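You operate a simulated robot arm through the tools that you are given. There is no shell and no other tool.

The job below is to be done with a simulated two-armed robot. You get a single attempt, and the scene is never put back.

JOB
Set both side guides to the width on the feed card.
Fine: free the guide lever first and set it again last. Where these are worked on the way, their far stop is far enough and under half their travel is too little: guide lever.
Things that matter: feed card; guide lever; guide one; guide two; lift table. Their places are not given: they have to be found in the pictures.

It is judged by the outcome, as a careful person would: the job done as asked, and still so three seconds after it is handed in. It fails if anything else is knocked over, pushed out of place, dropped, spilled or broken.

ROBOT AND FRAMES
Two 7-joint arms with fingered hands on one trunk that stands fixed in place. Base frame: the origin is at the foot of the trunk, x ahead of it, y to its left, z up. Units: m, rad, N and s.
The left shoulder is at [0.2, 0.135, 0.945], the right one opposite. With the tool pointing down near the work surface each hand reaches from about 0.58 to 0.68 m from the base axis, measured 20 degrees to its own side. Payload 4 kg a hand.
Tool frame (each hand has its own): the origin (TCP) lies between the finger pads and is the grasp point; the fingertips stand 0.025 m ahead of it; z points along the fingers, y is the line along which they close. Largest opening 0.088 m; the body of the gripper starts 0.029 m behind the TCP. The gripper is a hand of 4 fingers: y runs from the thumb to the fingers, the wrist lies at [-0.013, -0.106, -0.174] in the tool frame.
Orientation is that of the tool frame in the base frame, as a unit quaternion [x, y, z, w]. With the fingers straight down and the wrist toward the robot, the tool's x, y and z point along [0, 1, 0], [1, 0, 0] and [0, 0, -1] of the base frame.

CONTROLS
- The arms move only by the tool jog_arm. It takes "left_commands", "right_commands" or both (then of equal length, played together; a hand with none holds still); each is a list of rows, each a list of 2 entries, a list of its own where there are three numbers: the shift along the tool's x, y, z in units of 20 mm (1.0 is 20 mm), then the turn, a rotation vector about the tool's x, y, z in units of 6 degrees (1.0 is 6 degrees). In form: [[[dx, dy, dz], [ax, ay, az]], ...]. A call has 1 to 20 rows; each row shifts and turns the commanded pose from where the row before left it, along the tool's axes as they then stand. A call with a number of a shift or a turn outside -1 to 1 is refused whole. A row lasts 0.2 s, in which the tool goes at most 0.05 m and 0.15 rad; a call with a longer step from one row to the next is refused whole. A pose out of reach is approached as far as the arm can. The call stops where the force on the tool passes 40 N (or 10 N more than at its start, if that is more) or the arm is blocked; 0.2 s more then pass. In this call time passes only in rows, and 0.2 s behind the last. The reply holds the time, the measured pose of the TCP, the force on the tool along the base axes, the opening and the grip force, in the units named above and with some noise, with the torque about the TCP (base axes, N m) and any sound that the robot's microphone picked up.
- Cameras (640 x 400 px; columns grow to the right, rows downward): "scene" is now at [0.1447, -0.0199, 1.5735]; the picture's right is [-0.16, -0.99, 0.00], its down [-0.59, 0.09, -0.81] and it looks along [0.80, -0.13, -0.59] (base axes); focal length 326 px, centre (320, 200). "left" rides on the left gripper at [-0.064, -0.083, -0.098] in its tool frame; the picture's right is [-0.62, -0.37, 0.69], its down [0.71, -0.63, 0.30] and it looks along [0.32, 0.68, 0.65] (tool axes); focal length 265 px, centre (320, 200). "right" rides on the right gripper at [0.064, -0.083, -0.098] in its tool frame; the picture's right is [-0.62, 0.37, -0.69], its down [-0.72, -0.63, 0.30] and it looks along [-0.32, 0.68, 0.65] (tool axes); focal length 265 px, centre (320, 200).
- snapshot(camera): a new picture of that camera. No time passes.
- lift_body(by): slides the trunk up (or, below 0, down) by that many m; the arms and the scene camera ride with it, the base frame stays. It gives what a move gives, with no picture.
- curl_fingers(index, middle, ring, thumb_bend, thumb_turn, hand): sets how far each is bent, from 0 (flat) to 1 (curled in); at 0.3 the hand is open as for a grip, at 0.7 the pads meet at the TCP. One left out holds its place. A second passes; each finger stops where it meets its share of the squeeze, and holds until it gets a number again. It is the only way to open and close the hand. It gives what a move gives, with no picture; readings hold the bend of each and the force on the fingers (four entries, about 0 where the hand has none), thumb and palm. thumb_turn goes from beside the hand (0) to across from the fingers (1), as for a grip.
- turn_head(pan, tilt): turns the head with the scene camera to pan (to the left, within 1.693 rad either way) and tilt (down, from -0.506 to 1.204), counted from straight ahead of the robot. It gives what a move gives.
- measure_at(camera, pixels): for up to 12 pixels [column, row] of the newest picture of that camera ("zoom" is the newest enlarged one), the place [x, y, z] in the base frame of the surface seen there, good to about 0.002 m, but the place of the scene camera against the robot may be out by one fixed shift of up to 0.018 m in any direction. No time passes.
- close_up(camera, box): a new picture of the part [left, top, right, bottom] of that camera's present view, enlarged. No time passes.
- sign_off(): hands the job in; it is judged then, once.

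Open the grippers and draw the arms clear of the work before you hand the job in, unless the task says otherwise.

The tools are called after "Request:" as name(argument=value, ...) on one line, values as JSON. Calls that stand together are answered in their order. jog_arm: Moves the arms, as the interface text tells. Its arguments: {"type":"object","properties":{"left_commands":{"type":"array","items":{"type":"array"}},"right_commands":{"type":"array","items":{"type":"array"}}},"required":[]} The other tools are called the same way: lift_body (by) slides the trunk up or down; curl_fingers (index, middle, ring, thumb_bend, thumb_turn, hand) moves the fingers one by one; turn_head (pan, tilt) turns the head that bears the scene camera; snapshot (camera) takes a picture; measure_at (camera, pixels) gives the place of the surface under pixels of a picture; close_up (camera, box) takes an enlarged picture of a part of a camera's view; sign_off () hands the job in.

At the start:

```text
time: 0.0
left_tcp_pos: [0.5377, 0.1815, 1.2419]
left_tool_rot: [0.707, 0.707, -0.001, 0.0]
left_ft_force: [0.7, -0.6, -0.7]
left_torque: [0.02, -0.02, 0.0]
left_finger_gap: 0.0877
left_grip_force: 0.1
left_shape: jaw
left_bend: [0.3, 0.3, 0.3, 0.3, 0.98]
left_finger forces: [0.0, 0.0, 0.0, 0.1, 0.1, 0.0]
right_tcp_pos: [0.5829, -0.2492, 1.2206]
right_tool_rot: [0.708, 0.706, 0.0, 0.0]
right_ft_force: [-0.4, -0.2, -0.2]
right_torque: [-0.03, -0.04, 0.01]
right_finger_gap: 0.0877
right_grip_force: 0.1
right_shape: jaw
right_bend: [0.3, 0.3, 0.3, 0.3, 0.98]
right_finger forces: [0.0, 0.0, 0.1, 0.0, 0.0, 0.0]
trunk travel left (down, up): [-0.55, 0.22]
head pan, tilt: [-0.157, 0.634]
```

scene: 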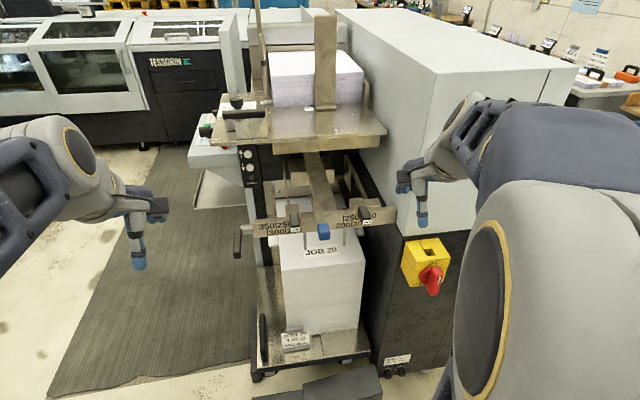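
right: 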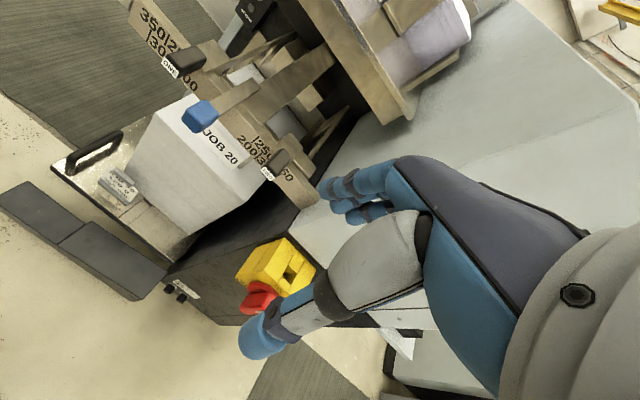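
left: 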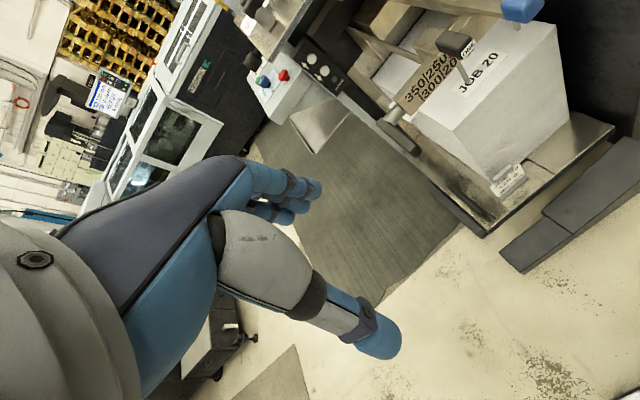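

The scene shows a feeder with a scale bar around (320,220), a blue lever near (322,232), dark sliders near (295,222) and (365,212), and a card near (297,340). I take enlarged pictures to read these.

Request:
close_up(camera="scene", box=[220, 180, 420, 305])

Request:
close_up(camera="scene", box=[250, 310, 350, 372])

Request:
close_up(camera="right", box=[80, 0, 340, 220])

Request:
close_up(camera="left", box=[360, 0, 580, 220])

```text
3.20 times, centred on (320, 242) of scene
```

zoom: 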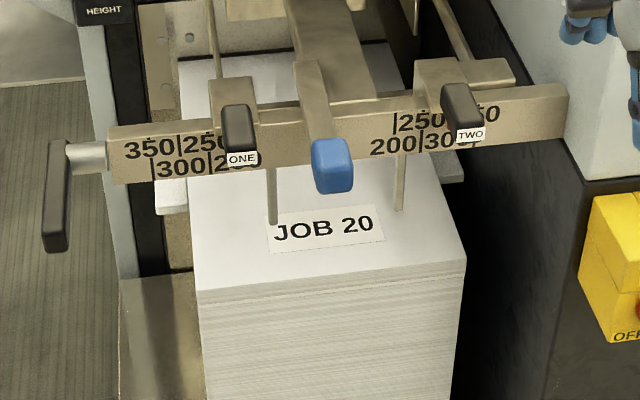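

```text
6.40 times, centred on (300, 341) of scene
```

zoom: 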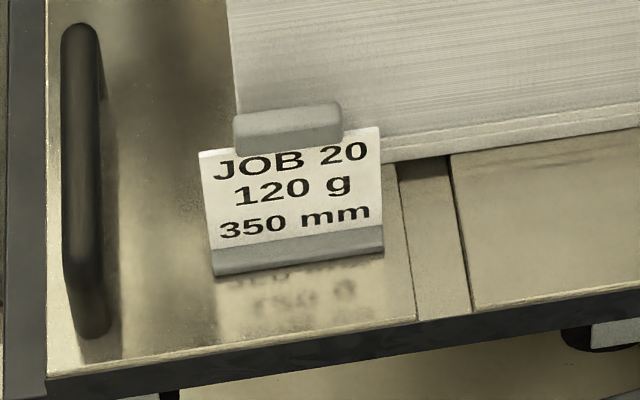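

```text
1.82 times, centred on (210, 110) of right
```

zoom: 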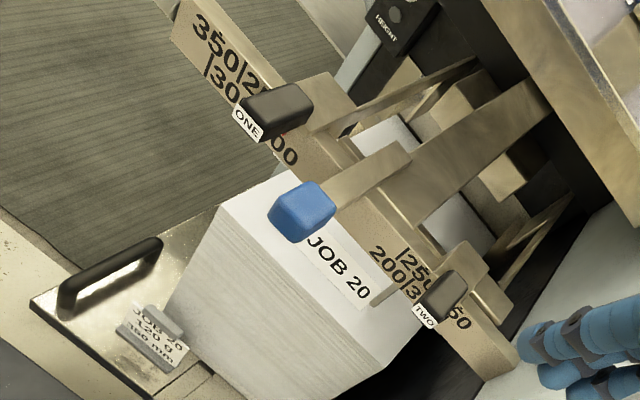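

```text
1.82 times, centred on (470, 110) of left
```

zoom: 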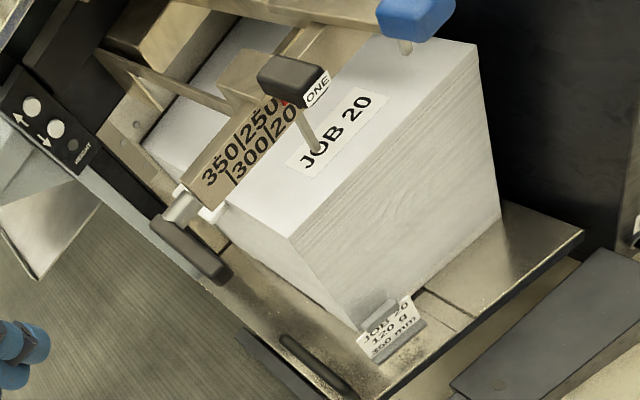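

The card reads JOB 20 / 120 g / 350 mm; the bar carries scales with 350 at each outer end, handles ONE and TWO, a blue handle in the middle and a dark lever at the left end of the bar. I measure these points in the scene picture.

Request:
close_up(camera="scene", box=[225, 190, 325, 252])

Request:
measure_at(camera="scene", pixels=[[237, 245], [238, 255], [244, 229], [255, 222], [294, 220], [323, 230], [364, 212], [394, 212], [300, 212], [272, 226], [350, 222], [320, 260]])

Request:
close_up(camera="scene", box=[325, 190, 405, 240])

Request:
close_up(camera="scene", box=[180, 60, 400, 200])

```text
6.40 times, centred on (275, 221) of scene
```

zoom: 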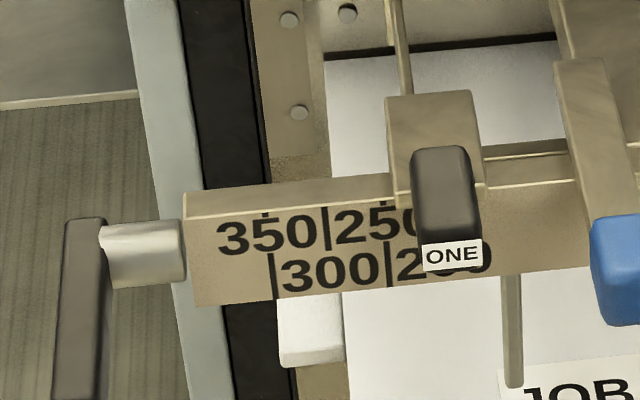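

```text
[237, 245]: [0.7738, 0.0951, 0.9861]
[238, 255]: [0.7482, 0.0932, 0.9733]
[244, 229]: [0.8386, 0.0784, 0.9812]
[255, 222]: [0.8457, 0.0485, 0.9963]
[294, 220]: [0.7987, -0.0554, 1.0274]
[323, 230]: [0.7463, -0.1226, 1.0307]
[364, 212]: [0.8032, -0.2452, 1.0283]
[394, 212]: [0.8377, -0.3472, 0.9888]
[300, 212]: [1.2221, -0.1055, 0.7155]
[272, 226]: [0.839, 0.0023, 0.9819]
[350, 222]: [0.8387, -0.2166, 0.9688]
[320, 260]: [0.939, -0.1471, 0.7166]
```

```text
8.00 times, centred on (365, 215) of scene
```

zoom: 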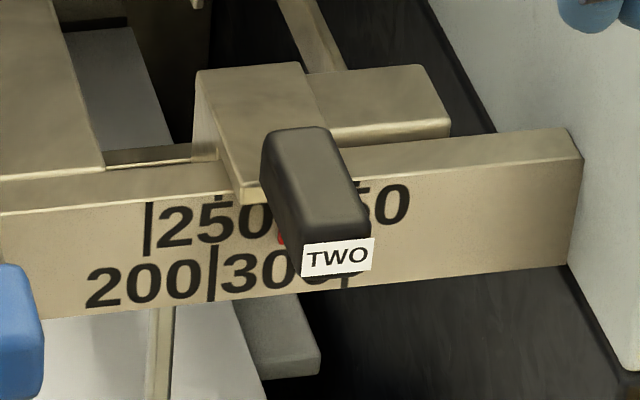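

```text
2.86 times, centred on (290, 130) of scene
```

zoom: 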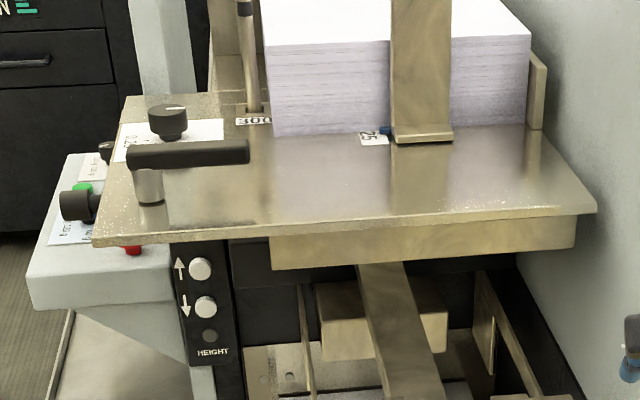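

The bar has staggered scale marks (350, 300, 250, 200 outward to inward) with the numbers centred on their ticks. I measure the surroundings for obstacles (yellow box at (425,262), machine corner, lower table) and the lever more closely.

Request:
measure_at(camera="scene", pixels=[[425, 262], [432, 285], [405, 236], [404, 350], [300, 340], [262, 335], [330, 385], [285, 137], [230, 115], [250, 160], [420, 215], [135, 262]])

Request:
turn_head(pan=-0.05, tilt=0.63)

Request:
snapshot(camera="scene")

```text
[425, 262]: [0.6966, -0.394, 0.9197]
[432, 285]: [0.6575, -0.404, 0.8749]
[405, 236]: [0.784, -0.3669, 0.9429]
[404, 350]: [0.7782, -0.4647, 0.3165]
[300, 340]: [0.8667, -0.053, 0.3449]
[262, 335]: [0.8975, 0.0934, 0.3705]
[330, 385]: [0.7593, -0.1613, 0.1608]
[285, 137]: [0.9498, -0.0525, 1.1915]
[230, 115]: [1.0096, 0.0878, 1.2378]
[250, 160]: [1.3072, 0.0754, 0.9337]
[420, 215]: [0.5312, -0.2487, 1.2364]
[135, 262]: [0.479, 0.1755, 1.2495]
```

```text
time: 0.7
left_tcp_pos: [0.5374, 0.1815, 1.2427]
left_tool_rot: [0.707, 0.707, 0.0, 0.0]
left_ft_force: [0.6, 0.0, -0.2]
left_torque: [-0.01, 0.01, 0.01]
left_finger_gap: 0.0874
left_grip_force: 0.0
left_shape: jaw
left_bend: [0.3, 0.3, 0.3, 0.3, 0.98]
left_finger forces: [0.1, 0.0, 0.1, 0.0, 0.1, 0.0]
right_tcp_pos: [0.5832, -0.2482, 1.2215]
right_tool_rot: [0.708, 0.707, -0.001, 0.001]
right_ft_force: [-0.2, 0.4, 0.2]
right_torque: [-0.01, 0.0, -0.02]
right_finger_gap: 0.0874
right_grip_force: 0.0
right_shape: jaw
right_bend: [0.3, 0.3, 0.3, 0.3, 0.98]
right_finger forces: [0.0, 0.0, 0.1, 0.1, 0.0, 0.0]
trunk travel left (down, up): [-0.55, 0.22]
head pan, tilt: [-0.051, 0.63]
```

```text
taken
```

scene: 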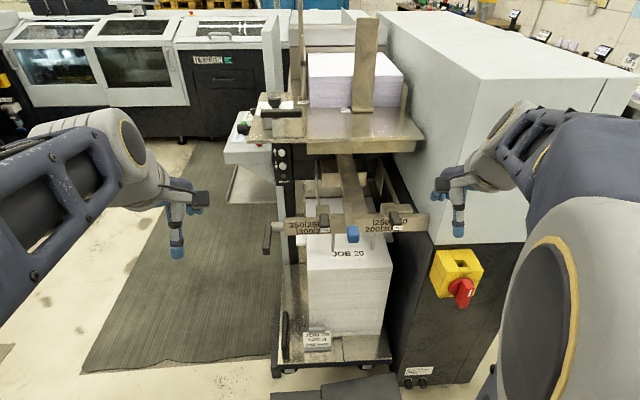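

The right-hand camera also sees the bar; it does not carry the scene camera's fixed shift, so I measure the same features there for comparison.

Request:
snapshot(camera="right")

Request:
measure_at(camera="right", pixels=[[200, 115], [185, 60], [275, 160], [145, 8], [160, 25], [320, 200], [240, 135], [268, 280], [260, 298], [190, 150]])

Request:
close_up(camera="right", box=[120, 0, 220, 110])

Request:
measure_at(camera="scene", pixels=[[353, 235], [324, 224], [396, 218], [483, 290], [460, 262]])

Request:
snapshot(camera="left")

Request:
measure_at(camera="left", pixels=[[525, 8], [455, 43], [470, 52], [400, 135], [385, 125], [410, 150], [430, 95]])

```text
taken
```

right: 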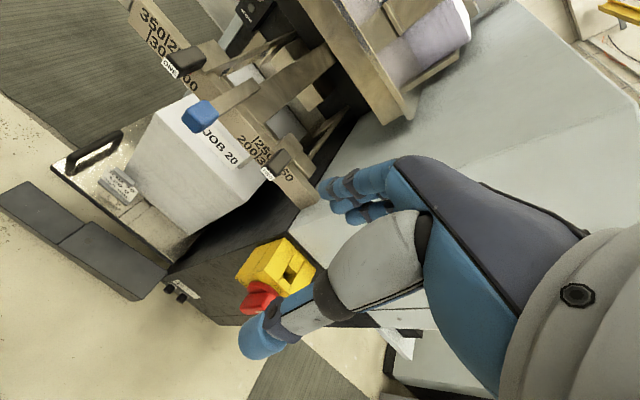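

```text
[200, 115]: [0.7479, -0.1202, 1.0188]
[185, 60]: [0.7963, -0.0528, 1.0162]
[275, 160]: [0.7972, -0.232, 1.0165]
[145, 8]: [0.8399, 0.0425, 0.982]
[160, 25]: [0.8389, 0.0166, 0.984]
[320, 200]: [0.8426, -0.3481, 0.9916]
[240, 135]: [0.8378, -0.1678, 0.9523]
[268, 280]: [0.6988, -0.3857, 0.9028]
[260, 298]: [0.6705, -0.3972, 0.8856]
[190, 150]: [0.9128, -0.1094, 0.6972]
```

```text
3.64 times, centred on (170, 55) of right
```

zoom: 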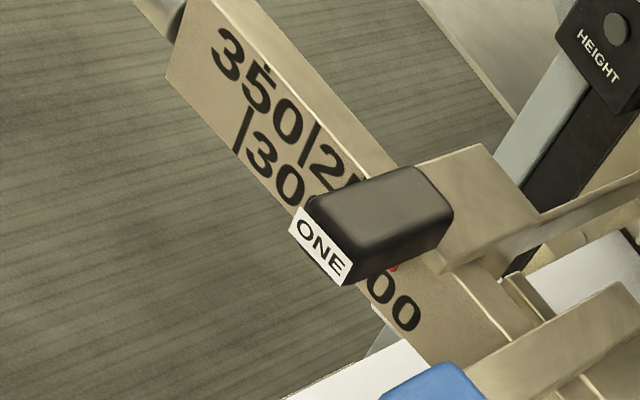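

```text
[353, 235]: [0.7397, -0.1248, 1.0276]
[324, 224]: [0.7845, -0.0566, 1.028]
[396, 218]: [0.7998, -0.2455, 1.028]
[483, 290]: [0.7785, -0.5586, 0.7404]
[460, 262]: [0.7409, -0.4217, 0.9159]
```

```text
taken
```

left: 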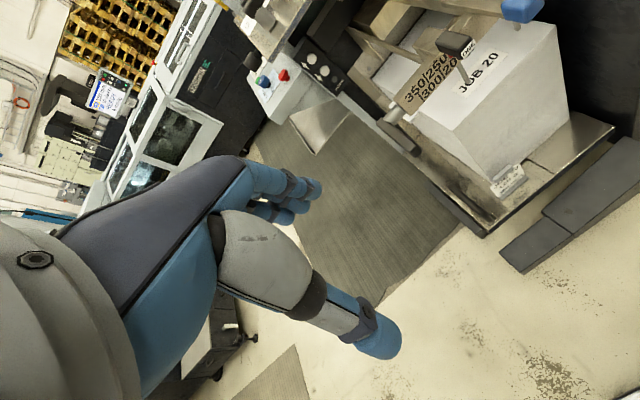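

```text
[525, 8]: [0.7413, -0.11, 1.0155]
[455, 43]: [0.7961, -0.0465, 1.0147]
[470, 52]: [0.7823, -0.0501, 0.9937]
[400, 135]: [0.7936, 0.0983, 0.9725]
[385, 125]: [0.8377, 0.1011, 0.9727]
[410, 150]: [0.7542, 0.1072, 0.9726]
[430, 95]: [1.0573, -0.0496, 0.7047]
```

The hand cameras agree: handle tops of ONE, TWO and blue at z≈1.016, lever top at z≈0.973 near y≈0.10, so the scene camera reads about 12 mm too high. I check where the arm joints are in the picture and then slide the trunk down a bit to view the bar face more head-on.

Request:
measure_at(camera="scene", pixels=[[560, 300], [490, 130], [130, 145], [60, 170], [560, 200], [20, 250], [175, 240], [458, 225]])

Request:
lift_body(by=-0.15)

Request:
snapshot(camera="scene")

Request:
close_up(camera="scene", box=[240, 120, 460, 258])

```text
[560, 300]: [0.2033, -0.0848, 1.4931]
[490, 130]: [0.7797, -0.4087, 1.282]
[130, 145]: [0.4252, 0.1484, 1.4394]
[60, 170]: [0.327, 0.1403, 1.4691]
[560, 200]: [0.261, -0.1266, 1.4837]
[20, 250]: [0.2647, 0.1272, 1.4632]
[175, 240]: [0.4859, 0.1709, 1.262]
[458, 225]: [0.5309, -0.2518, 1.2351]
```

```text
time: 2.4
left_tcp_pos: [0.5371, 0.1813, 1.0926]
left_tool_rot: [0.707, 0.707, 0.0, 0.0]
left_ft_force: [-0.2, -0.4, 0.4]
left_torque: [0.01, 0.01, -0.01]
left_finger_gap: 0.0879
left_grip_force: 0.1
left_shape: jaw
left_bend: [0.3, 0.3, 0.3, 0.3, 0.98]
left_finger forces: [0.0, 0.0, 0.1, 0.1, 0.1, 0.0]
right_tcp_pos: [0.5842, -0.2494, 1.0714]
right_tool_rot: [0.708, 0.706, 0.0, 0.0]
right_ft_force: [0.0, 0.0, -0.7]
right_torque: [0.02, 0.07, -0.01]
right_finger_gap: 0.0875
right_grip_force: 0.1
right_shape: jaw
right_bend: [0.3, 0.3, 0.3, 0.3, 0.98]
right_finger forces: [0.1, 0.0, 0.0, 0.1, 0.0, 0.1]
trunk travel left (down, up): [-0.4, 0.37]
head pan, tilt: [-0.051, 0.63]
```

```text
taken
```

scene: 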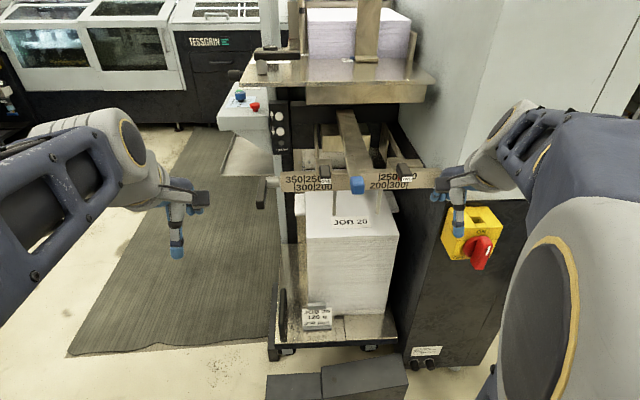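

```text
2.90 times, centred on (350, 189) of scene
```

zoom: 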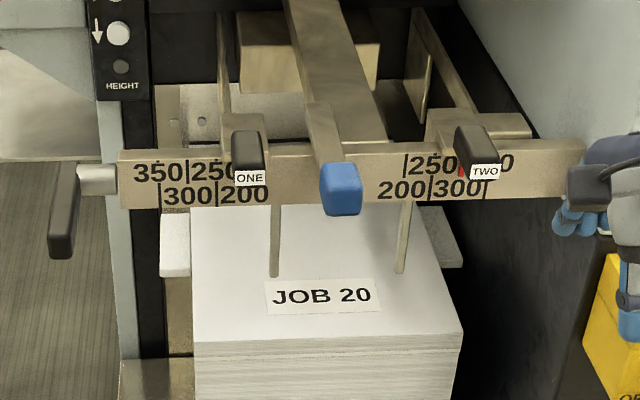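

The blue handle at (357,183) sits on a flat strip from the feed head, and the dark lever at (262,190) sits on a shaft at the bar's left end. I zoom in on both to see how they're made.

Request:
close_up(camera="scene", box=[250, 160, 330, 210])

Request:
close_up(camera="scene", box=[310, 100, 430, 200])

Request:
close_up(camera="scene", box=[370, 150, 450, 200])

```text
8.00 times, centred on (290, 185) of scene
```

zoom: 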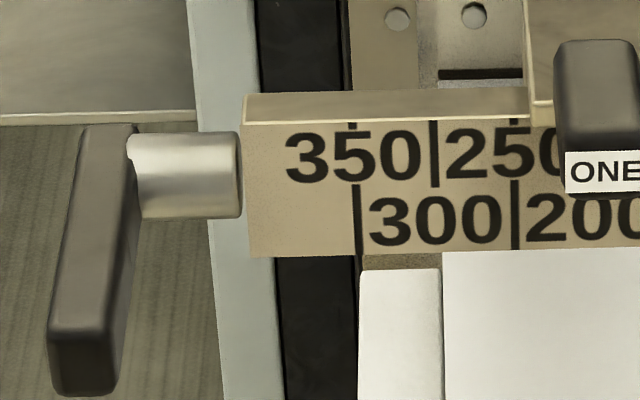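

```text
4.00 times, centred on (370, 150) of scene
```

zoom: 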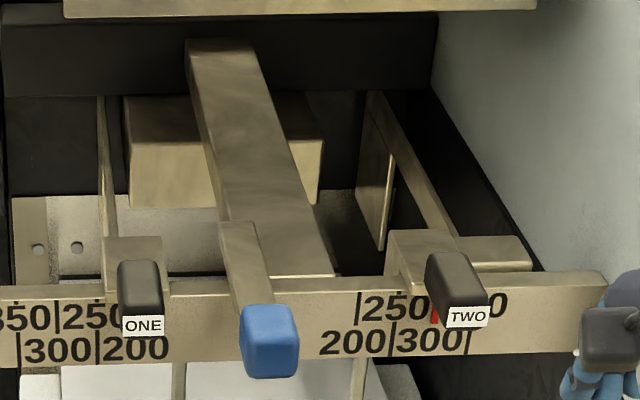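

```text
8.00 times, centred on (410, 175) of scene
```

zoom: 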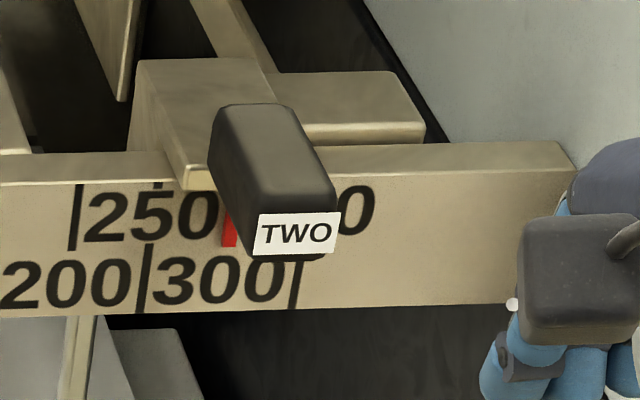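

The trunk is lower now; I take the two hand pictures from this height to see the lever and the blue handle from nearer and from the sides.

Request:
snapshot(camera="left")

Request:
snapshot(camera="right")

Request:
close_up(camera="left", box=[380, 0, 640, 160])

Request:
close_up(camera="right", box=[120, 0, 340, 180])

```text
taken
```

left: 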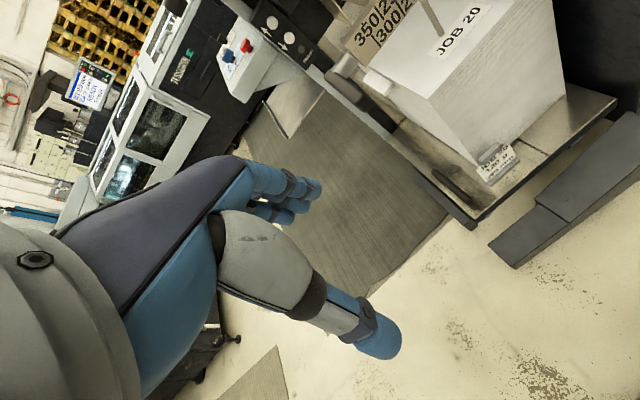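

```text
taken
```

right: 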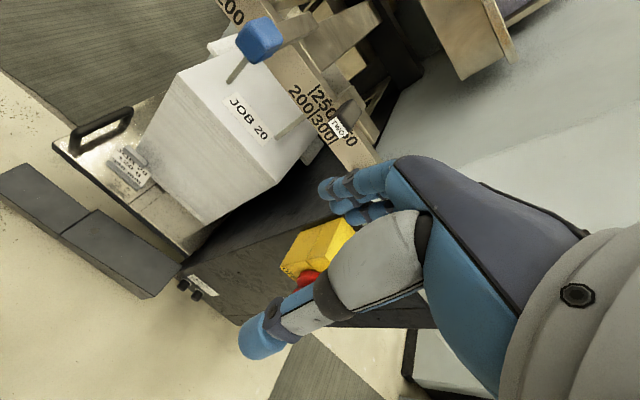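

```text
2.46 times, centred on (510, 80) of left
```

zoom: 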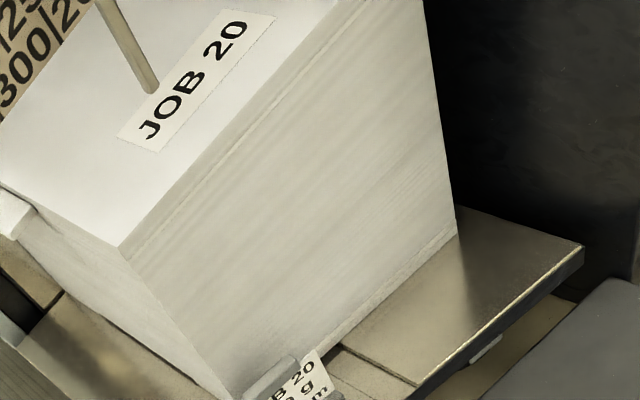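

```text
2.22 times, centred on (230, 90) of right
```

zoom: 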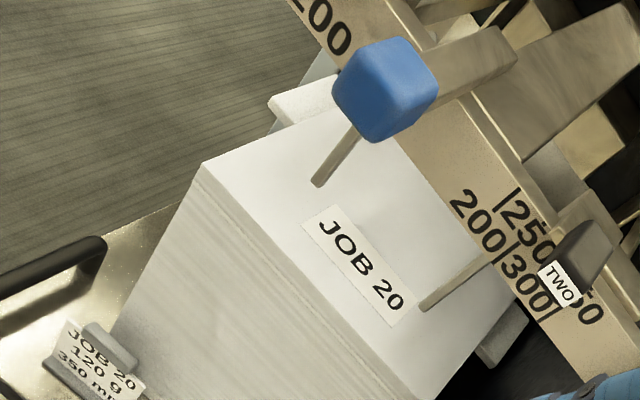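

Both pictures show no label on either lever. I lower the trunk a further 0.2 m to look along the bar's own height; both hands stay well in front of the machine.

Request:
lift_body(by=-0.2)

Request:
turn_head(pan=-0.05, tilt=0.35)

Request:
snapshot(camera="scene")

Request:
close_up(camera="scene", box=[240, 120, 460, 258])

```text
time: 4.6
left_tcp_pos: [0.5374, 0.1811, 0.8921]
left_tool_rot: [0.707, 0.707, 0.0, 0.0]
left_ft_force: [0.2, -0.2, 0.3]
left_torque: [-0.01, 0.01, 0.01]
left_finger_gap: 0.0877
left_grip_force: 0.0
left_shape: jaw
left_bend: [0.3, 0.3, 0.3, 0.3, 0.98]
left_finger forces: [0.0, 0.0, 0.1, 0.1, 0.0, 0.0]
right_tcp_pos: [0.5832, -0.2492, 0.8724]
right_tool_rot: [0.708, 0.706, -0.001, -0.001]
right_ft_force: [-0.1, 0.1, -0.4]
right_torque: [-0.01, -0.01, 0.01]
right_finger_gap: 0.0876
right_grip_force: 0.1
right_shape: jaw
right_bend: [0.3, 0.3, 0.3, 0.3, 0.98]
right_finger forces: [0.0, 0.0, 0.0, 0.1, 0.0, 0.0]
trunk travel left (down, up): [-0.2, 0.57]
head pan, tilt: [-0.051, 0.63]
```

```text
time: 5.4
left_tcp_pos: [0.5384, 0.1815, 0.8924]
left_tool_rot: [0.707, 0.707, 0.001, 0.0]
left_ft_force: [0.0, 0.3, 0.6]
left_torque: [0.01, 0.01, 0.01]
left_finger_gap: 0.0874
left_grip_force: 0.1
left_shape: jaw
left_bend: [0.3, 0.3, 0.3, 0.3, 0.98]
left_finger forces: [0.0, 0.0, 0.0, 0.1, 0.0, 0.0]
right_tcp_pos: [0.5824, -0.2486, 0.8713]
right_tool_rot: [0.707, 0.707, -0.001, -0.001]
right_ft_force: [-0.6, -0.5, -0.4]
right_torque: [0.01, -0.02, 0.01]
right_finger_gap: 0.0875
right_grip_force: 0.0
right_shape: jaw
right_bend: [0.3, 0.3, 0.3, 0.3, 0.98]
right_finger forces: [0.1, 0.1, 0.0, 0.0, 0.1, 0.0]
trunk travel left (down, up): [-0.2, 0.57]
head pan, tilt: [-0.051, 0.351]
```

```text
taken
```

scene: 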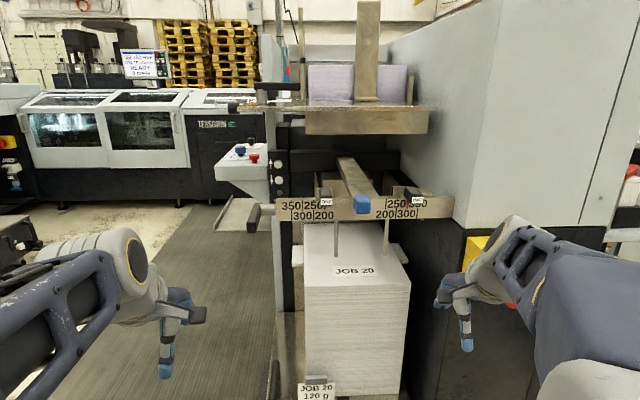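

```text
2.90 times, centred on (350, 189) of scene
```

zoom: 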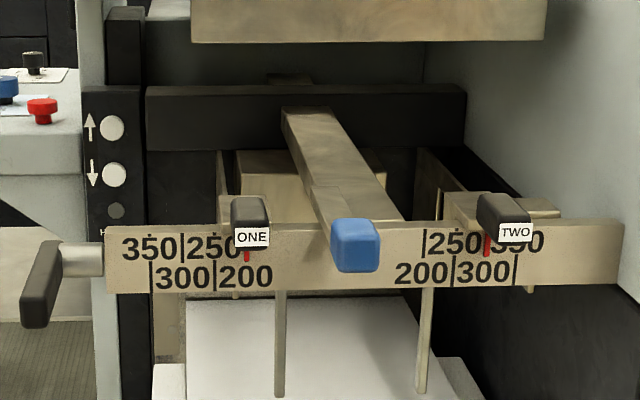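

Now the bar is seen nearly head-on: red pointers at zoom (247,255) for ONE (at about 200) and (487,243) for TWO (at about 300). I measure ticks, pointers, lever, rods and the paper stack here.

Request:
measure_at(camera="zoom", pixels=[[151, 275], [183, 247], [214, 275], [247, 257], [424, 242], [454, 270], [487, 247], [517, 270], [280, 340], [427, 330], [354, 245], [50, 270]])

Request:
close_up(camera="scene", box=[270, 190, 370, 252])

Request:
close_up(camera="scene", box=[360, 180, 460, 242])

Request:
close_up(camera="scene", box=[230, 180, 300, 250])

```text
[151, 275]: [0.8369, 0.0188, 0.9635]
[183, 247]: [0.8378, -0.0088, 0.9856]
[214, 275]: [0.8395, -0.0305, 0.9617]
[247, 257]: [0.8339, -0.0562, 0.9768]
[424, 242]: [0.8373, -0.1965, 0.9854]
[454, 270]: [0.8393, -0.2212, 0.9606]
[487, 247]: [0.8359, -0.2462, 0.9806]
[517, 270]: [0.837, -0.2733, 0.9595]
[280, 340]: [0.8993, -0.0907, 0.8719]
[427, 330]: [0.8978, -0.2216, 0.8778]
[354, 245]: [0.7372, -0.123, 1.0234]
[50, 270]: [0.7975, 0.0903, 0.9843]
```

```text
6.40 times, centred on (320, 221) of scene
```

zoom: 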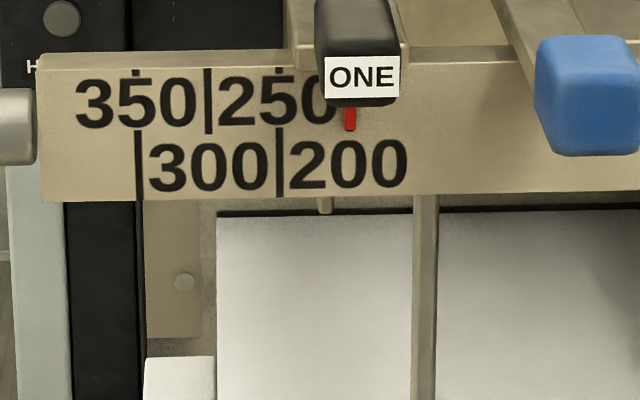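

```text
6.40 times, centred on (410, 211) of scene
```

zoom: 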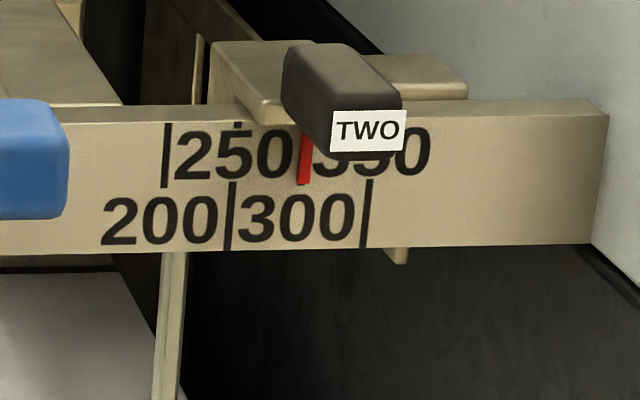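

```text
5.71 times, centred on (265, 215) of scene
```

zoom: 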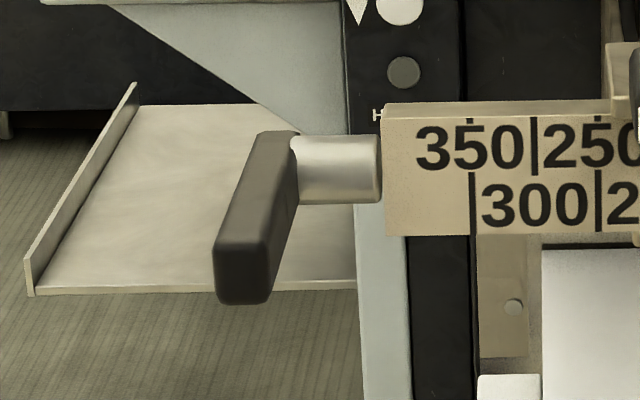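

Pointers: ONE y≈-0.056, TWO y≈-0.246; the 350 ticks sit at y≈+0.019 and y≈-0.272 (scene frame), so ONE has to go about 75 mm left and TWO about 26 mm right. I check the hanging rods against the paper stack below for clearance.

Request:
close_up(camera="scene", box=[290, 200, 430, 290])

Request:
measure_at(camera="scene", pixels=[[337, 252], [388, 248], [306, 285], [407, 285], [355, 284], [304, 232], [398, 244], [355, 295], [336, 240], [387, 240], [298, 256], [402, 255]])

```text
4.44 times, centred on (360, 245) of scene
```

zoom: 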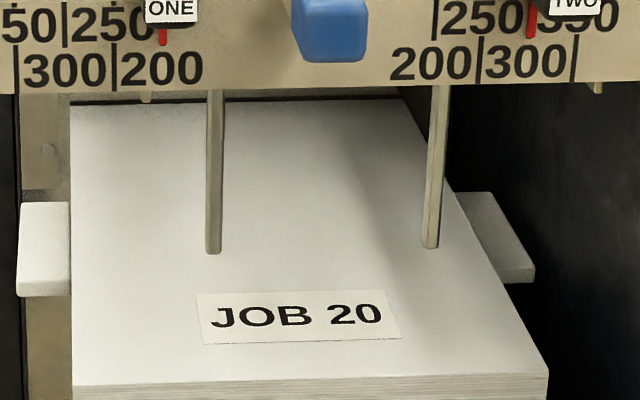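

```text
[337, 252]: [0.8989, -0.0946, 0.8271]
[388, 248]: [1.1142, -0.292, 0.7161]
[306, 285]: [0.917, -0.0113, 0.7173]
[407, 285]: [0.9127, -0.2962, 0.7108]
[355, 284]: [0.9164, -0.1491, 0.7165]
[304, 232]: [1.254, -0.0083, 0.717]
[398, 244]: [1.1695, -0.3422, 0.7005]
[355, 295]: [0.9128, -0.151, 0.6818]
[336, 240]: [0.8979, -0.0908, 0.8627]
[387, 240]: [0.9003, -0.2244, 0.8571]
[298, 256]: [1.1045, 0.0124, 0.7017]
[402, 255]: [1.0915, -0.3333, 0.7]
```

The rods end well above the stack (z≈0.82 against 0.71), so sliding the guides cannot touch it. I now turn the left hand a quarter turn about its finger axis so that it closes sideways (along y), for gripping the dark lever at the bar's left end.

Request:
jog_arm(left_commands=[[[0, 0, 0], [0, 0, 1]], [[0, 0, 0], [0, 0, 1]], [[0, 0, 0], [0, 0, 1]], [[0, 0, 0], [0, 0, 1]], [[0, 0, 0], [0, 0, 1]], [[0, 0, 0], [0, 0, 1]], [[0, 0, 0], [0, 0, 1]], [[0, 0, 0], [0, 0, 1]], [[0, 0, 0], [0, 0, 1]], [[0, 0, 0], [0, 0, 1]], [[0, 0, 0], [0, 0, 1]], [[0, 0, 0], [0, 0, 1]], [[0, 0, 0], [0, 0, 1]], [[0, 0, 0], [0, 0, 1]], [[0, 0, 0], [0, 0, 1]]])

Request:
snapshot(camera="scene")

Request:
snapshot(camera="left")

```text
time: 8.6
left_tcp_pos: [0.5371, 0.181, 0.8941]
left_tool_rot: [1.0, -0.002, 0.0, 0.0]
left_ft_force: [-0.1, 0.3, 0.6]
left_torque: [0.0, -0.02, -0.02]
left_finger_gap: 0.0879
left_grip_force: 0.0
left_shape: jaw
left_bend: [0.3, 0.3, 0.3, 0.3, 0.98]
left_finger forces: [0.0, 0.0, 0.0, 0.0, 0.1, 0.0]
right_tcp_pos: [0.5823, -0.2491, 0.8725]
right_tool_rot: [0.708, 0.706, -0.001, -0.001]
right_ft_force: [0.7, -0.8, -0.6]
right_torque: [0.0, 0.0, -0.02]
right_finger_gap: 0.0874
right_grip_force: 0.0
right_shape: jaw
right_bend: [0.3, 0.3, 0.3, 0.3, 0.98]
right_finger forces: [0.1, 0.1, 0.0, 0.1, 0.1, 0.0]
trunk travel left (down, up): [-0.2, 0.57]
head pan, tilt: [-0.051, 0.351]
```

```text
taken
```

scene: 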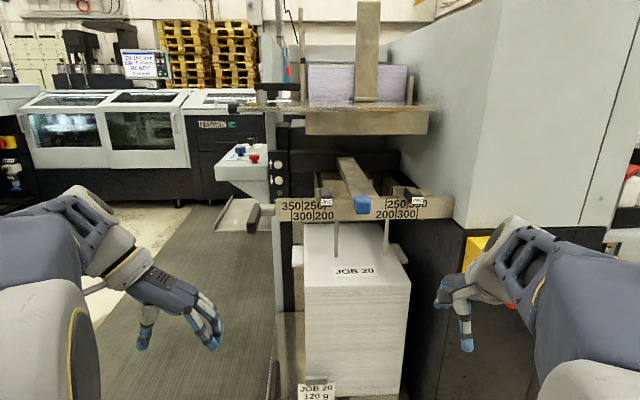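

```text
taken
```

left: 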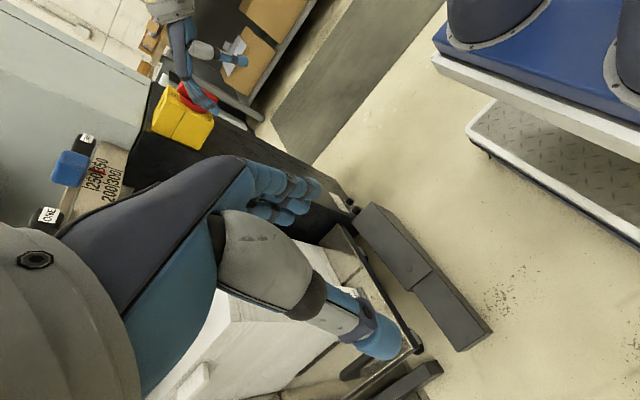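

The left hand now closes along y (rotation [1,0,0,0]). I measure the edges of the dark lever and its shaft in the scene picture around (247,225).

Request:
close_up(camera="scene", box=[230, 190, 310, 240])

Request:
measure_at(camera="zoom", pixels=[[142, 260], [188, 262], [142, 330], [190, 330], [165, 200], [200, 120], [175, 130], [260, 150], [235, 160], [330, 150], [165, 290], [205, 200]])

```text
8.00 times, centred on (270, 215) of scene
```

zoom: 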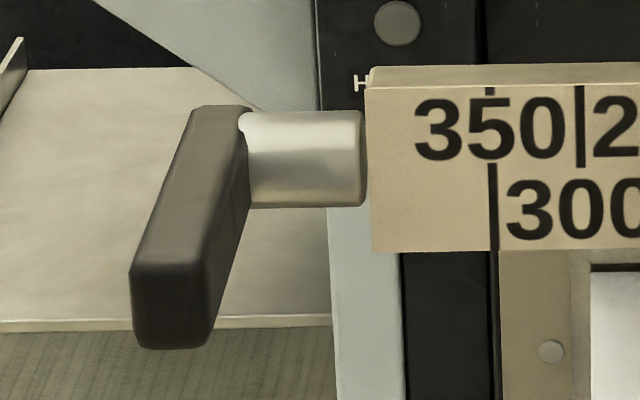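

```text
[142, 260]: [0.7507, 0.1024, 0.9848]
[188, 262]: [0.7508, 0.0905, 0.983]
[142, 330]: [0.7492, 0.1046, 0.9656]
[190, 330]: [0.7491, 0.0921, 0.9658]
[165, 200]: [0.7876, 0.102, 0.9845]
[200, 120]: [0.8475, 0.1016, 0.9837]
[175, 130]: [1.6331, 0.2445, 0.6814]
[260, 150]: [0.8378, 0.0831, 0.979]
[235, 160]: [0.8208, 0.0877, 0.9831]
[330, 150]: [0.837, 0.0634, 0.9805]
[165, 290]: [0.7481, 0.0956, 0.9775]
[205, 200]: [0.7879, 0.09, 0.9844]
```

The lever is about 20 mm square, from x≈0.748 back to its shaft at x≈0.84, centred near y≈0.10, z≈0.962 after the scene shift. I pitch the left hand 45° forward and bring it to a point up and in front of the lever end.

Request:
jog_arm(left_commands=[[[0, 0, 0], [0, 1, 0]], [[0, 0, 0], [0, 1, 0]], [[0, 0, 0], [0, 1, 0]], [[0, 0, 0], [0, 1, 0]], [[0, 0, 0], [0, 1, 0]], [[0, 0, 0], [0, 1, 0]], [[0, 0, 0], [0, 1, 0]], [[0, 0, 0], [0, 0.5, 0]], [[1, 0, 0], [0, 0, 0]], [[1, 0, 0], [0, 0, 0]], [[1, 0, 0], [0, 0, 0]], [[1, 0, 0], [0, 0, 0]], [[1, 0, 0], [0, 0, 0]]])

Request:
snapshot(camera="scene")

Request:
snapshot(camera="left")

```text
time: 11.4
left_tcp_pos: [0.6076, 0.1848, 0.9623]
left_tool_rot: [0.924, 0.0, 0.382, 0.0]
left_ft_force: [0.5, 0.4, -0.3]
left_torque: [-0.01, -0.01, 0.01]
left_finger_gap: 0.0876
left_grip_force: 0.1
left_shape: jaw
left_bend: [0.3, 0.3, 0.3, 0.3, 0.98]
left_finger forces: [0.1, 0.1, 0.0, 0.1, 0.1, 0.1]
right_tcp_pos: [0.5833, -0.2492, 0.8717]
right_tool_rot: [0.708, 0.707, -0.001, -0.001]
right_ft_force: [-0.2, 0.5, -0.1]
right_torque: [-0.02, 0.01, -0.03]
right_finger_gap: 0.0873
right_grip_force: 0.0
right_shape: jaw
right_bend: [0.3, 0.3, 0.3, 0.3, 0.98]
right_finger forces: [0.0, 0.0, 0.0, 0.0, 0.0, 0.0]
trunk travel left (down, up): [-0.2, 0.57]
head pan, tilt: [-0.051, 0.351]
```

```text
taken
```

scene: 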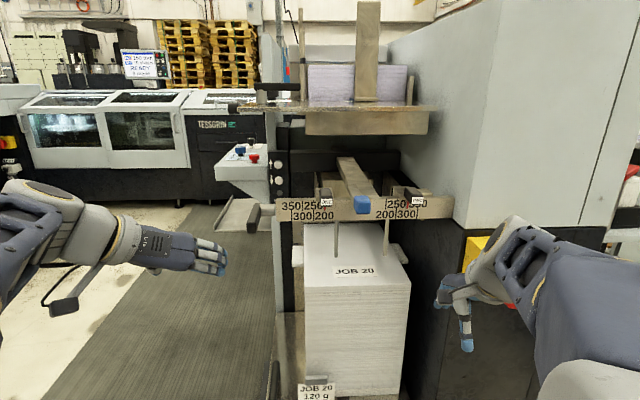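

```text
taken
```

left: 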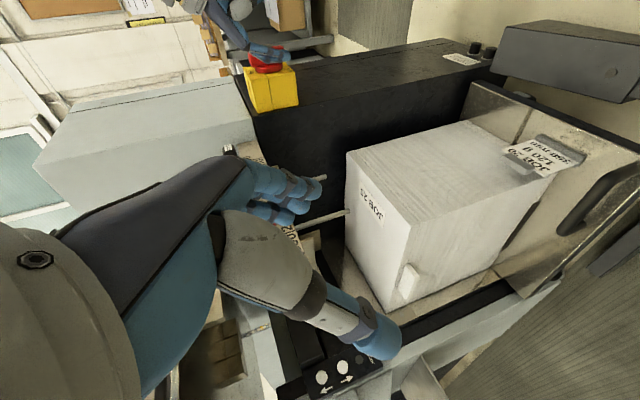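

The left hand stands free at (0.608, 0.185, 0.962) with fingers pointing forward and down. I bring it to just above and before the lever's end and narrow the fingers a little.

Request:
jog_arm(left_commands=[[[0.925, 0.69, 0.175], [0, 0, 0]], [[0.925, 0.69, 0.175], [0, 0, 0]], [[0.925, 0.69, 0.175], [0, 0, 0]], [[0.925, 0.69, 0.175], [0, 0, 0]], [[0.925, 0.69, 0.175], [0, 0, 0]], [[0.925, 0.69, 0.175], [0, 0, 0]]])

Request:
curl_fingers(hand="left", index=0.42, middle=0.42, ring=0.42, thumb_bend=0.42)

Request:
snapshot(camera="scene")

Request:
close_up(camera="scene", box=[200, 160, 360, 260])

Request:
snapshot(camera="left")

```text
time: 12.8
left_tcp_pos: [0.7009, 0.0976, 1.0275]
left_tool_rot: [0.924, -0.001, 0.383, 0.0]
left_ft_force: [-0.9, -0.5, -0.3]
left_torque: [-0.02, 0.01, -0.03]
left_finger_gap: 0.0877
left_grip_force: 0.0
left_shape: jaw
left_bend: [0.3, 0.3, 0.3, 0.3, 0.98]
left_finger forces: [0.0, 0.0, 0.0, 0.0, 0.1, 0.1]
right_tcp_pos: [0.5834, -0.249, 0.8714]
right_tool_rot: [0.707, 0.707, -0.001, -0.001]
right_ft_force: [-0.6, -0.2, -0.9]
right_torque: [-0.02, -0.01, 0.04]
right_finger_gap: 0.0875
right_grip_force: 0.0
right_shape: jaw
right_bend: [0.3, 0.3, 0.3, 0.3, 0.98]
right_finger forces: [0.0, 0.0, 0.0, 0.0, 0.0, 0.1]
trunk travel left (down, up): [-0.2, 0.57]
head pan, tilt: [-0.051, 0.351]
```

```text
time: 13.8
left_tcp_pos: [0.6994, 0.0971, 1.0257]
left_tool_rot: [0.924, 0.001, 0.382, 0.0]
left_ft_force: [0.0, 0.0, -1.0]
left_torque: [-0.01, 0.02, 0.01]
left_finger_gap: 0.0599
left_grip_force: 0.0
left_shape: fingers
left_bend: [0.42, 0.42, 0.42, 0.42, 0.98]
left_finger forces: [0.0, 0.0, 0.0, 0.1, 0.0, 0.1]
right_tcp_pos: [0.5844, -0.2491, 0.8709]
right_tool_rot: [0.708, 0.706, 0.0, -0.001]
right_ft_force: [-0.3, -0.1, -0.7]
right_torque: [-0.01, -0.03, 0.01]
right_finger_gap: 0.0876
right_grip_force: 0.1
right_shape: jaw
right_bend: [0.3, 0.3, 0.3, 0.3, 0.98]
right_finger forces: [0.0, 0.0, 0.1, 0.0, 0.0, 0.0]
trunk travel left (down, up): [-0.2, 0.57]
head pan, tilt: [-0.051, 0.351]
```

```text
taken
```

scene: 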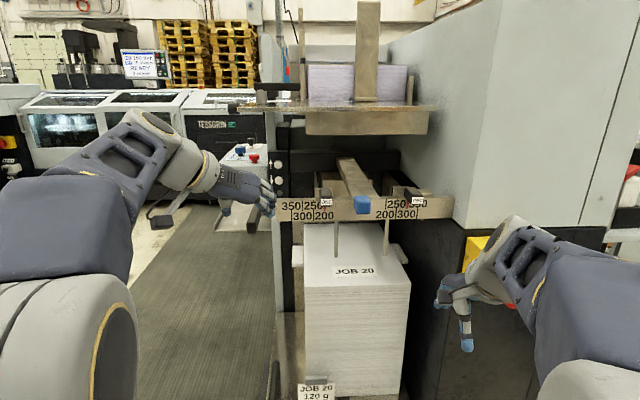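

```text
4.00 times, centred on (280, 210) of scene
```

zoom: 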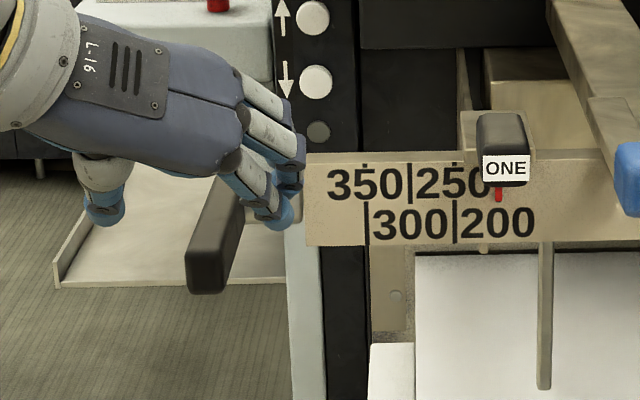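

```text
taken
```

left: 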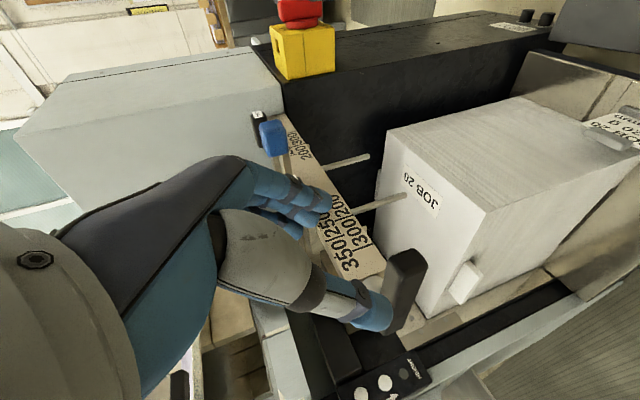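

The left camera now shows the lever at about (403,285) and the 350 mark at (352,255). I measure both here in the hand camera's accurate frame.

Request:
close_up(camera="left", box=[300, 170, 460, 350])

Request:
measure_at(camera="left", pixels=[[395, 270], [407, 280], [418, 262], [397, 310], [392, 258], [402, 325], [370, 262], [352, 240], [330, 215], [270, 138], [259, 118]])

```text
2.22 times, centred on (380, 260) of left
```

zoom: 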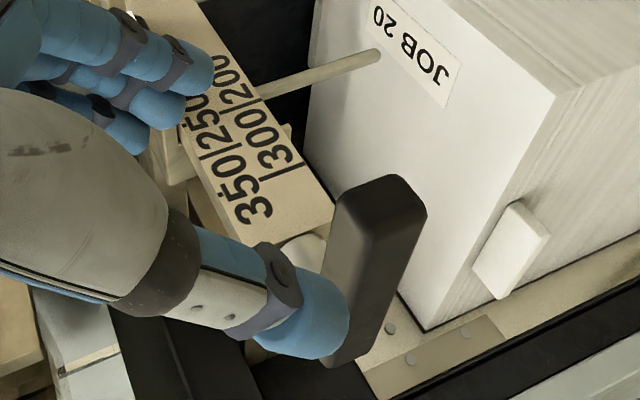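

```text
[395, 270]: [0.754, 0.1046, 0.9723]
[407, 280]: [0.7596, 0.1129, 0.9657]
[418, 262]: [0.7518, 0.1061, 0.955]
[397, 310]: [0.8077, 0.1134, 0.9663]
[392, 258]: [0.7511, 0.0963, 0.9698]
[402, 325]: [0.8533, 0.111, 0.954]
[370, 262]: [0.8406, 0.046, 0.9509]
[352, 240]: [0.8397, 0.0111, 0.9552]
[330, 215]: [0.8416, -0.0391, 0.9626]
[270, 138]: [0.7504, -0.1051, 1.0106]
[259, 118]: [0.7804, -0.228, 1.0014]
```

The lever spans y≈0.093–0.113 with its top at z≈0.972 and front at x≈0.751. I centre the hand on it (6 mm left) and advance along the fingers so that it stands between thumb and fingers.

Request:
jog_arm(left_commands=[[[0.17, -0.3, 0], [0, 0, 0]], [[0, 0, 0.78], [0, 0, 0]], [[0, 0, 0.78], [0, 0, 0]], [[0, 0, 0.78], [0, 0, 0]], [[0, 0, 0.78], [0, 0, 0]], [[0, 0, 0.78], [0, 0, 0]], [[0, 0, 0.78], [0, 0, 0]]])

Request:
snapshot(camera="scene")

Request:
close_up(camera="scene", box=[200, 160, 360, 260])

Request:
snapshot(camera="left")

```text
time: 15.4
left_tcp_pos: [0.77, 0.1032, 0.9628]
left_tool_rot: [0.924, 0.0, 0.383, 0.0]
left_ft_force: [0.9, 0.8, 0.1]
left_torque: [0.0, 0.01, 0.01]
left_finger_gap: 0.0595
left_grip_force: 0.1
left_shape: fingers
left_bend: [0.42, 0.42, 0.42, 0.42, 0.98]
left_finger forces: [0.0, 0.0, 0.0, 0.0, 0.0, 0.0]
right_tcp_pos: [0.5832, -0.248, 0.8713]
right_tool_rot: [0.708, 0.706, -0.001, 0.0]
right_ft_force: [0.3, 0.4, 0.4]
right_torque: [-0.01, -0.03, -0.01]
right_finger_gap: 0.0876
right_grip_force: 0.0
right_shape: jaw
right_bend: [0.3, 0.3, 0.3, 0.3, 0.98]
right_finger forces: [0.0, 0.1, 0.1, 0.0, 0.0, 0.0]
trunk travel left (down, up): [-0.2, 0.57]
head pan, tilt: [-0.051, 0.351]
```

```text
taken
```

scene: 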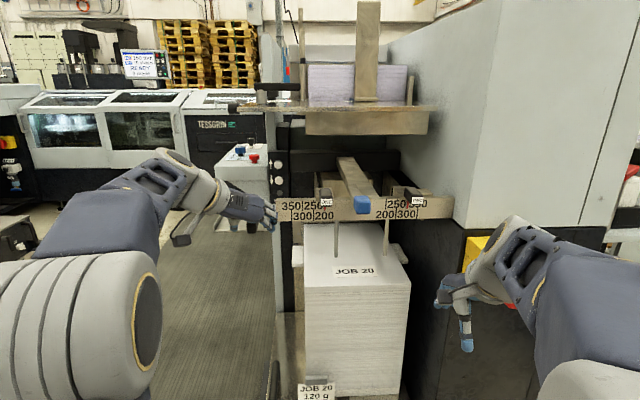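

```text
4.00 times, centred on (280, 210) of scene
```

zoom: 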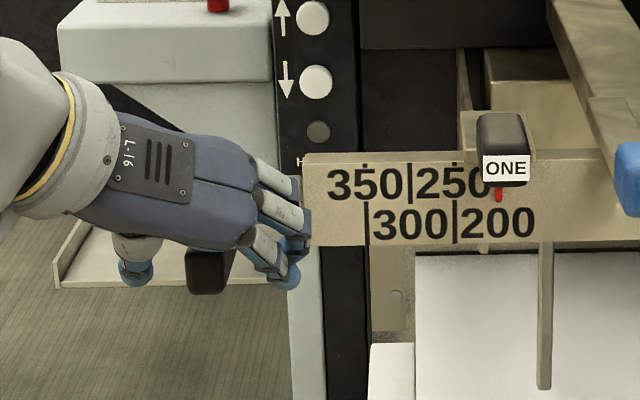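

```text
taken
```

left: 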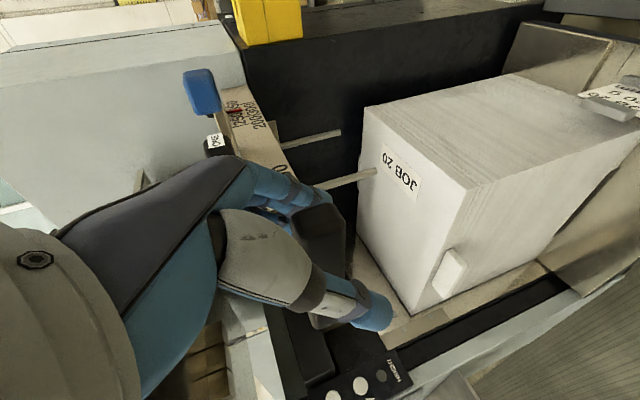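

The lever now stands between the thumb and the fingers with no contact force. I close the left hand on it.

Request:
curl_fingers(hand="left", index=0.68, middle=0.68, ring=0.68, thumb_bend=0.62)

Request:
snapshot(camera="left")

Request:
close_up(camera="scene", box=[200, 160, 360, 260])

```text
time: 16.4
left_tcp_pos: [0.7692, 0.1025, 0.9627]
left_tool_rot: [0.924, -0.001, 0.382, 0.001]
left_ft_force: [1.6, -10.6, -1.2]
left_torque: [-0.07, 0.0, -0.2]
left_finger_gap: 0.0137
left_grip_force: 4.9
left_shape: fingers
left_bend: [0.64, 0.64, 0.64, 0.61, 0.98]
left_finger forces: [3.1, 3.9, 3.6, 0.0, 0.2, 0.0]
right_tcp_pos: [0.5829, -0.2494, 0.8718]
right_tool_rot: [0.708, 0.707, 0.0, -0.001]
right_ft_force: [-1.0, 0.1, -0.1]
right_torque: [-0.02, -0.02, -0.03]
right_finger_gap: 0.0875
right_grip_force: 0.0
right_shape: jaw
right_bend: [0.3, 0.3, 0.3, 0.3, 0.98]
right_finger forces: [0.1, 0.1, 0.0, 0.0, 0.1, 0.0]
trunk travel left (down, up): [-0.2, 0.57]
head pan, tilt: [-0.051, 0.351]
```

```text
taken
```

left: 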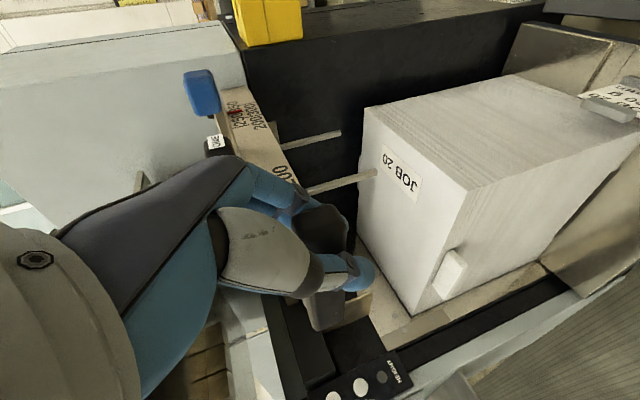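

```text
4.00 times, centred on (280, 210) of scene
```

zoom: 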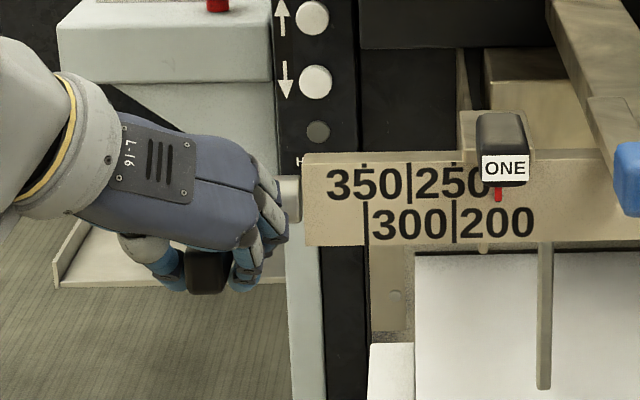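

The three fingers press on the lever's right side (about 10 N sideways) but the thumb carries none yet. I bend the thumb further to balance the grip.

Request:
curl_fingers(hand="left", thumb_bend=0.72)

```text
time: 17.4
left_tcp_pos: [0.77, 0.1043, 0.9623]
left_tool_rot: [0.924, -0.001, 0.382, -0.001]
left_ft_force: [0.5, -7.2, -1.9]
left_torque: [0.0, -0.01, -0.25]
left_finger_gap: 0.0115
left_grip_force: 9.4
left_shape: fingers
left_bend: [0.63, 0.63, 0.63, 0.66, 0.97]
left_finger forces: [3.5, 4.6, 4.3, 0.1, 5.1, 0.0]
right_tcp_pos: [0.5827, -0.2488, 0.872]
right_tool_rot: [0.708, 0.706, -0.001, 0.0]
right_ft_force: [0.6, 0.8, -0.8]
right_torque: [-0.01, -0.03, 0.02]
right_finger_gap: 0.0876
right_grip_force: 0.0
right_shape: jaw
right_bend: [0.3, 0.3, 0.3, 0.3, 0.98]
right_finger forces: [0.0, 0.0, 0.1, 0.1, 0.0, 0.0]
trunk travel left (down, up): [-0.2, 0.57]
head pan, tilt: [-0.051, 0.351]
```

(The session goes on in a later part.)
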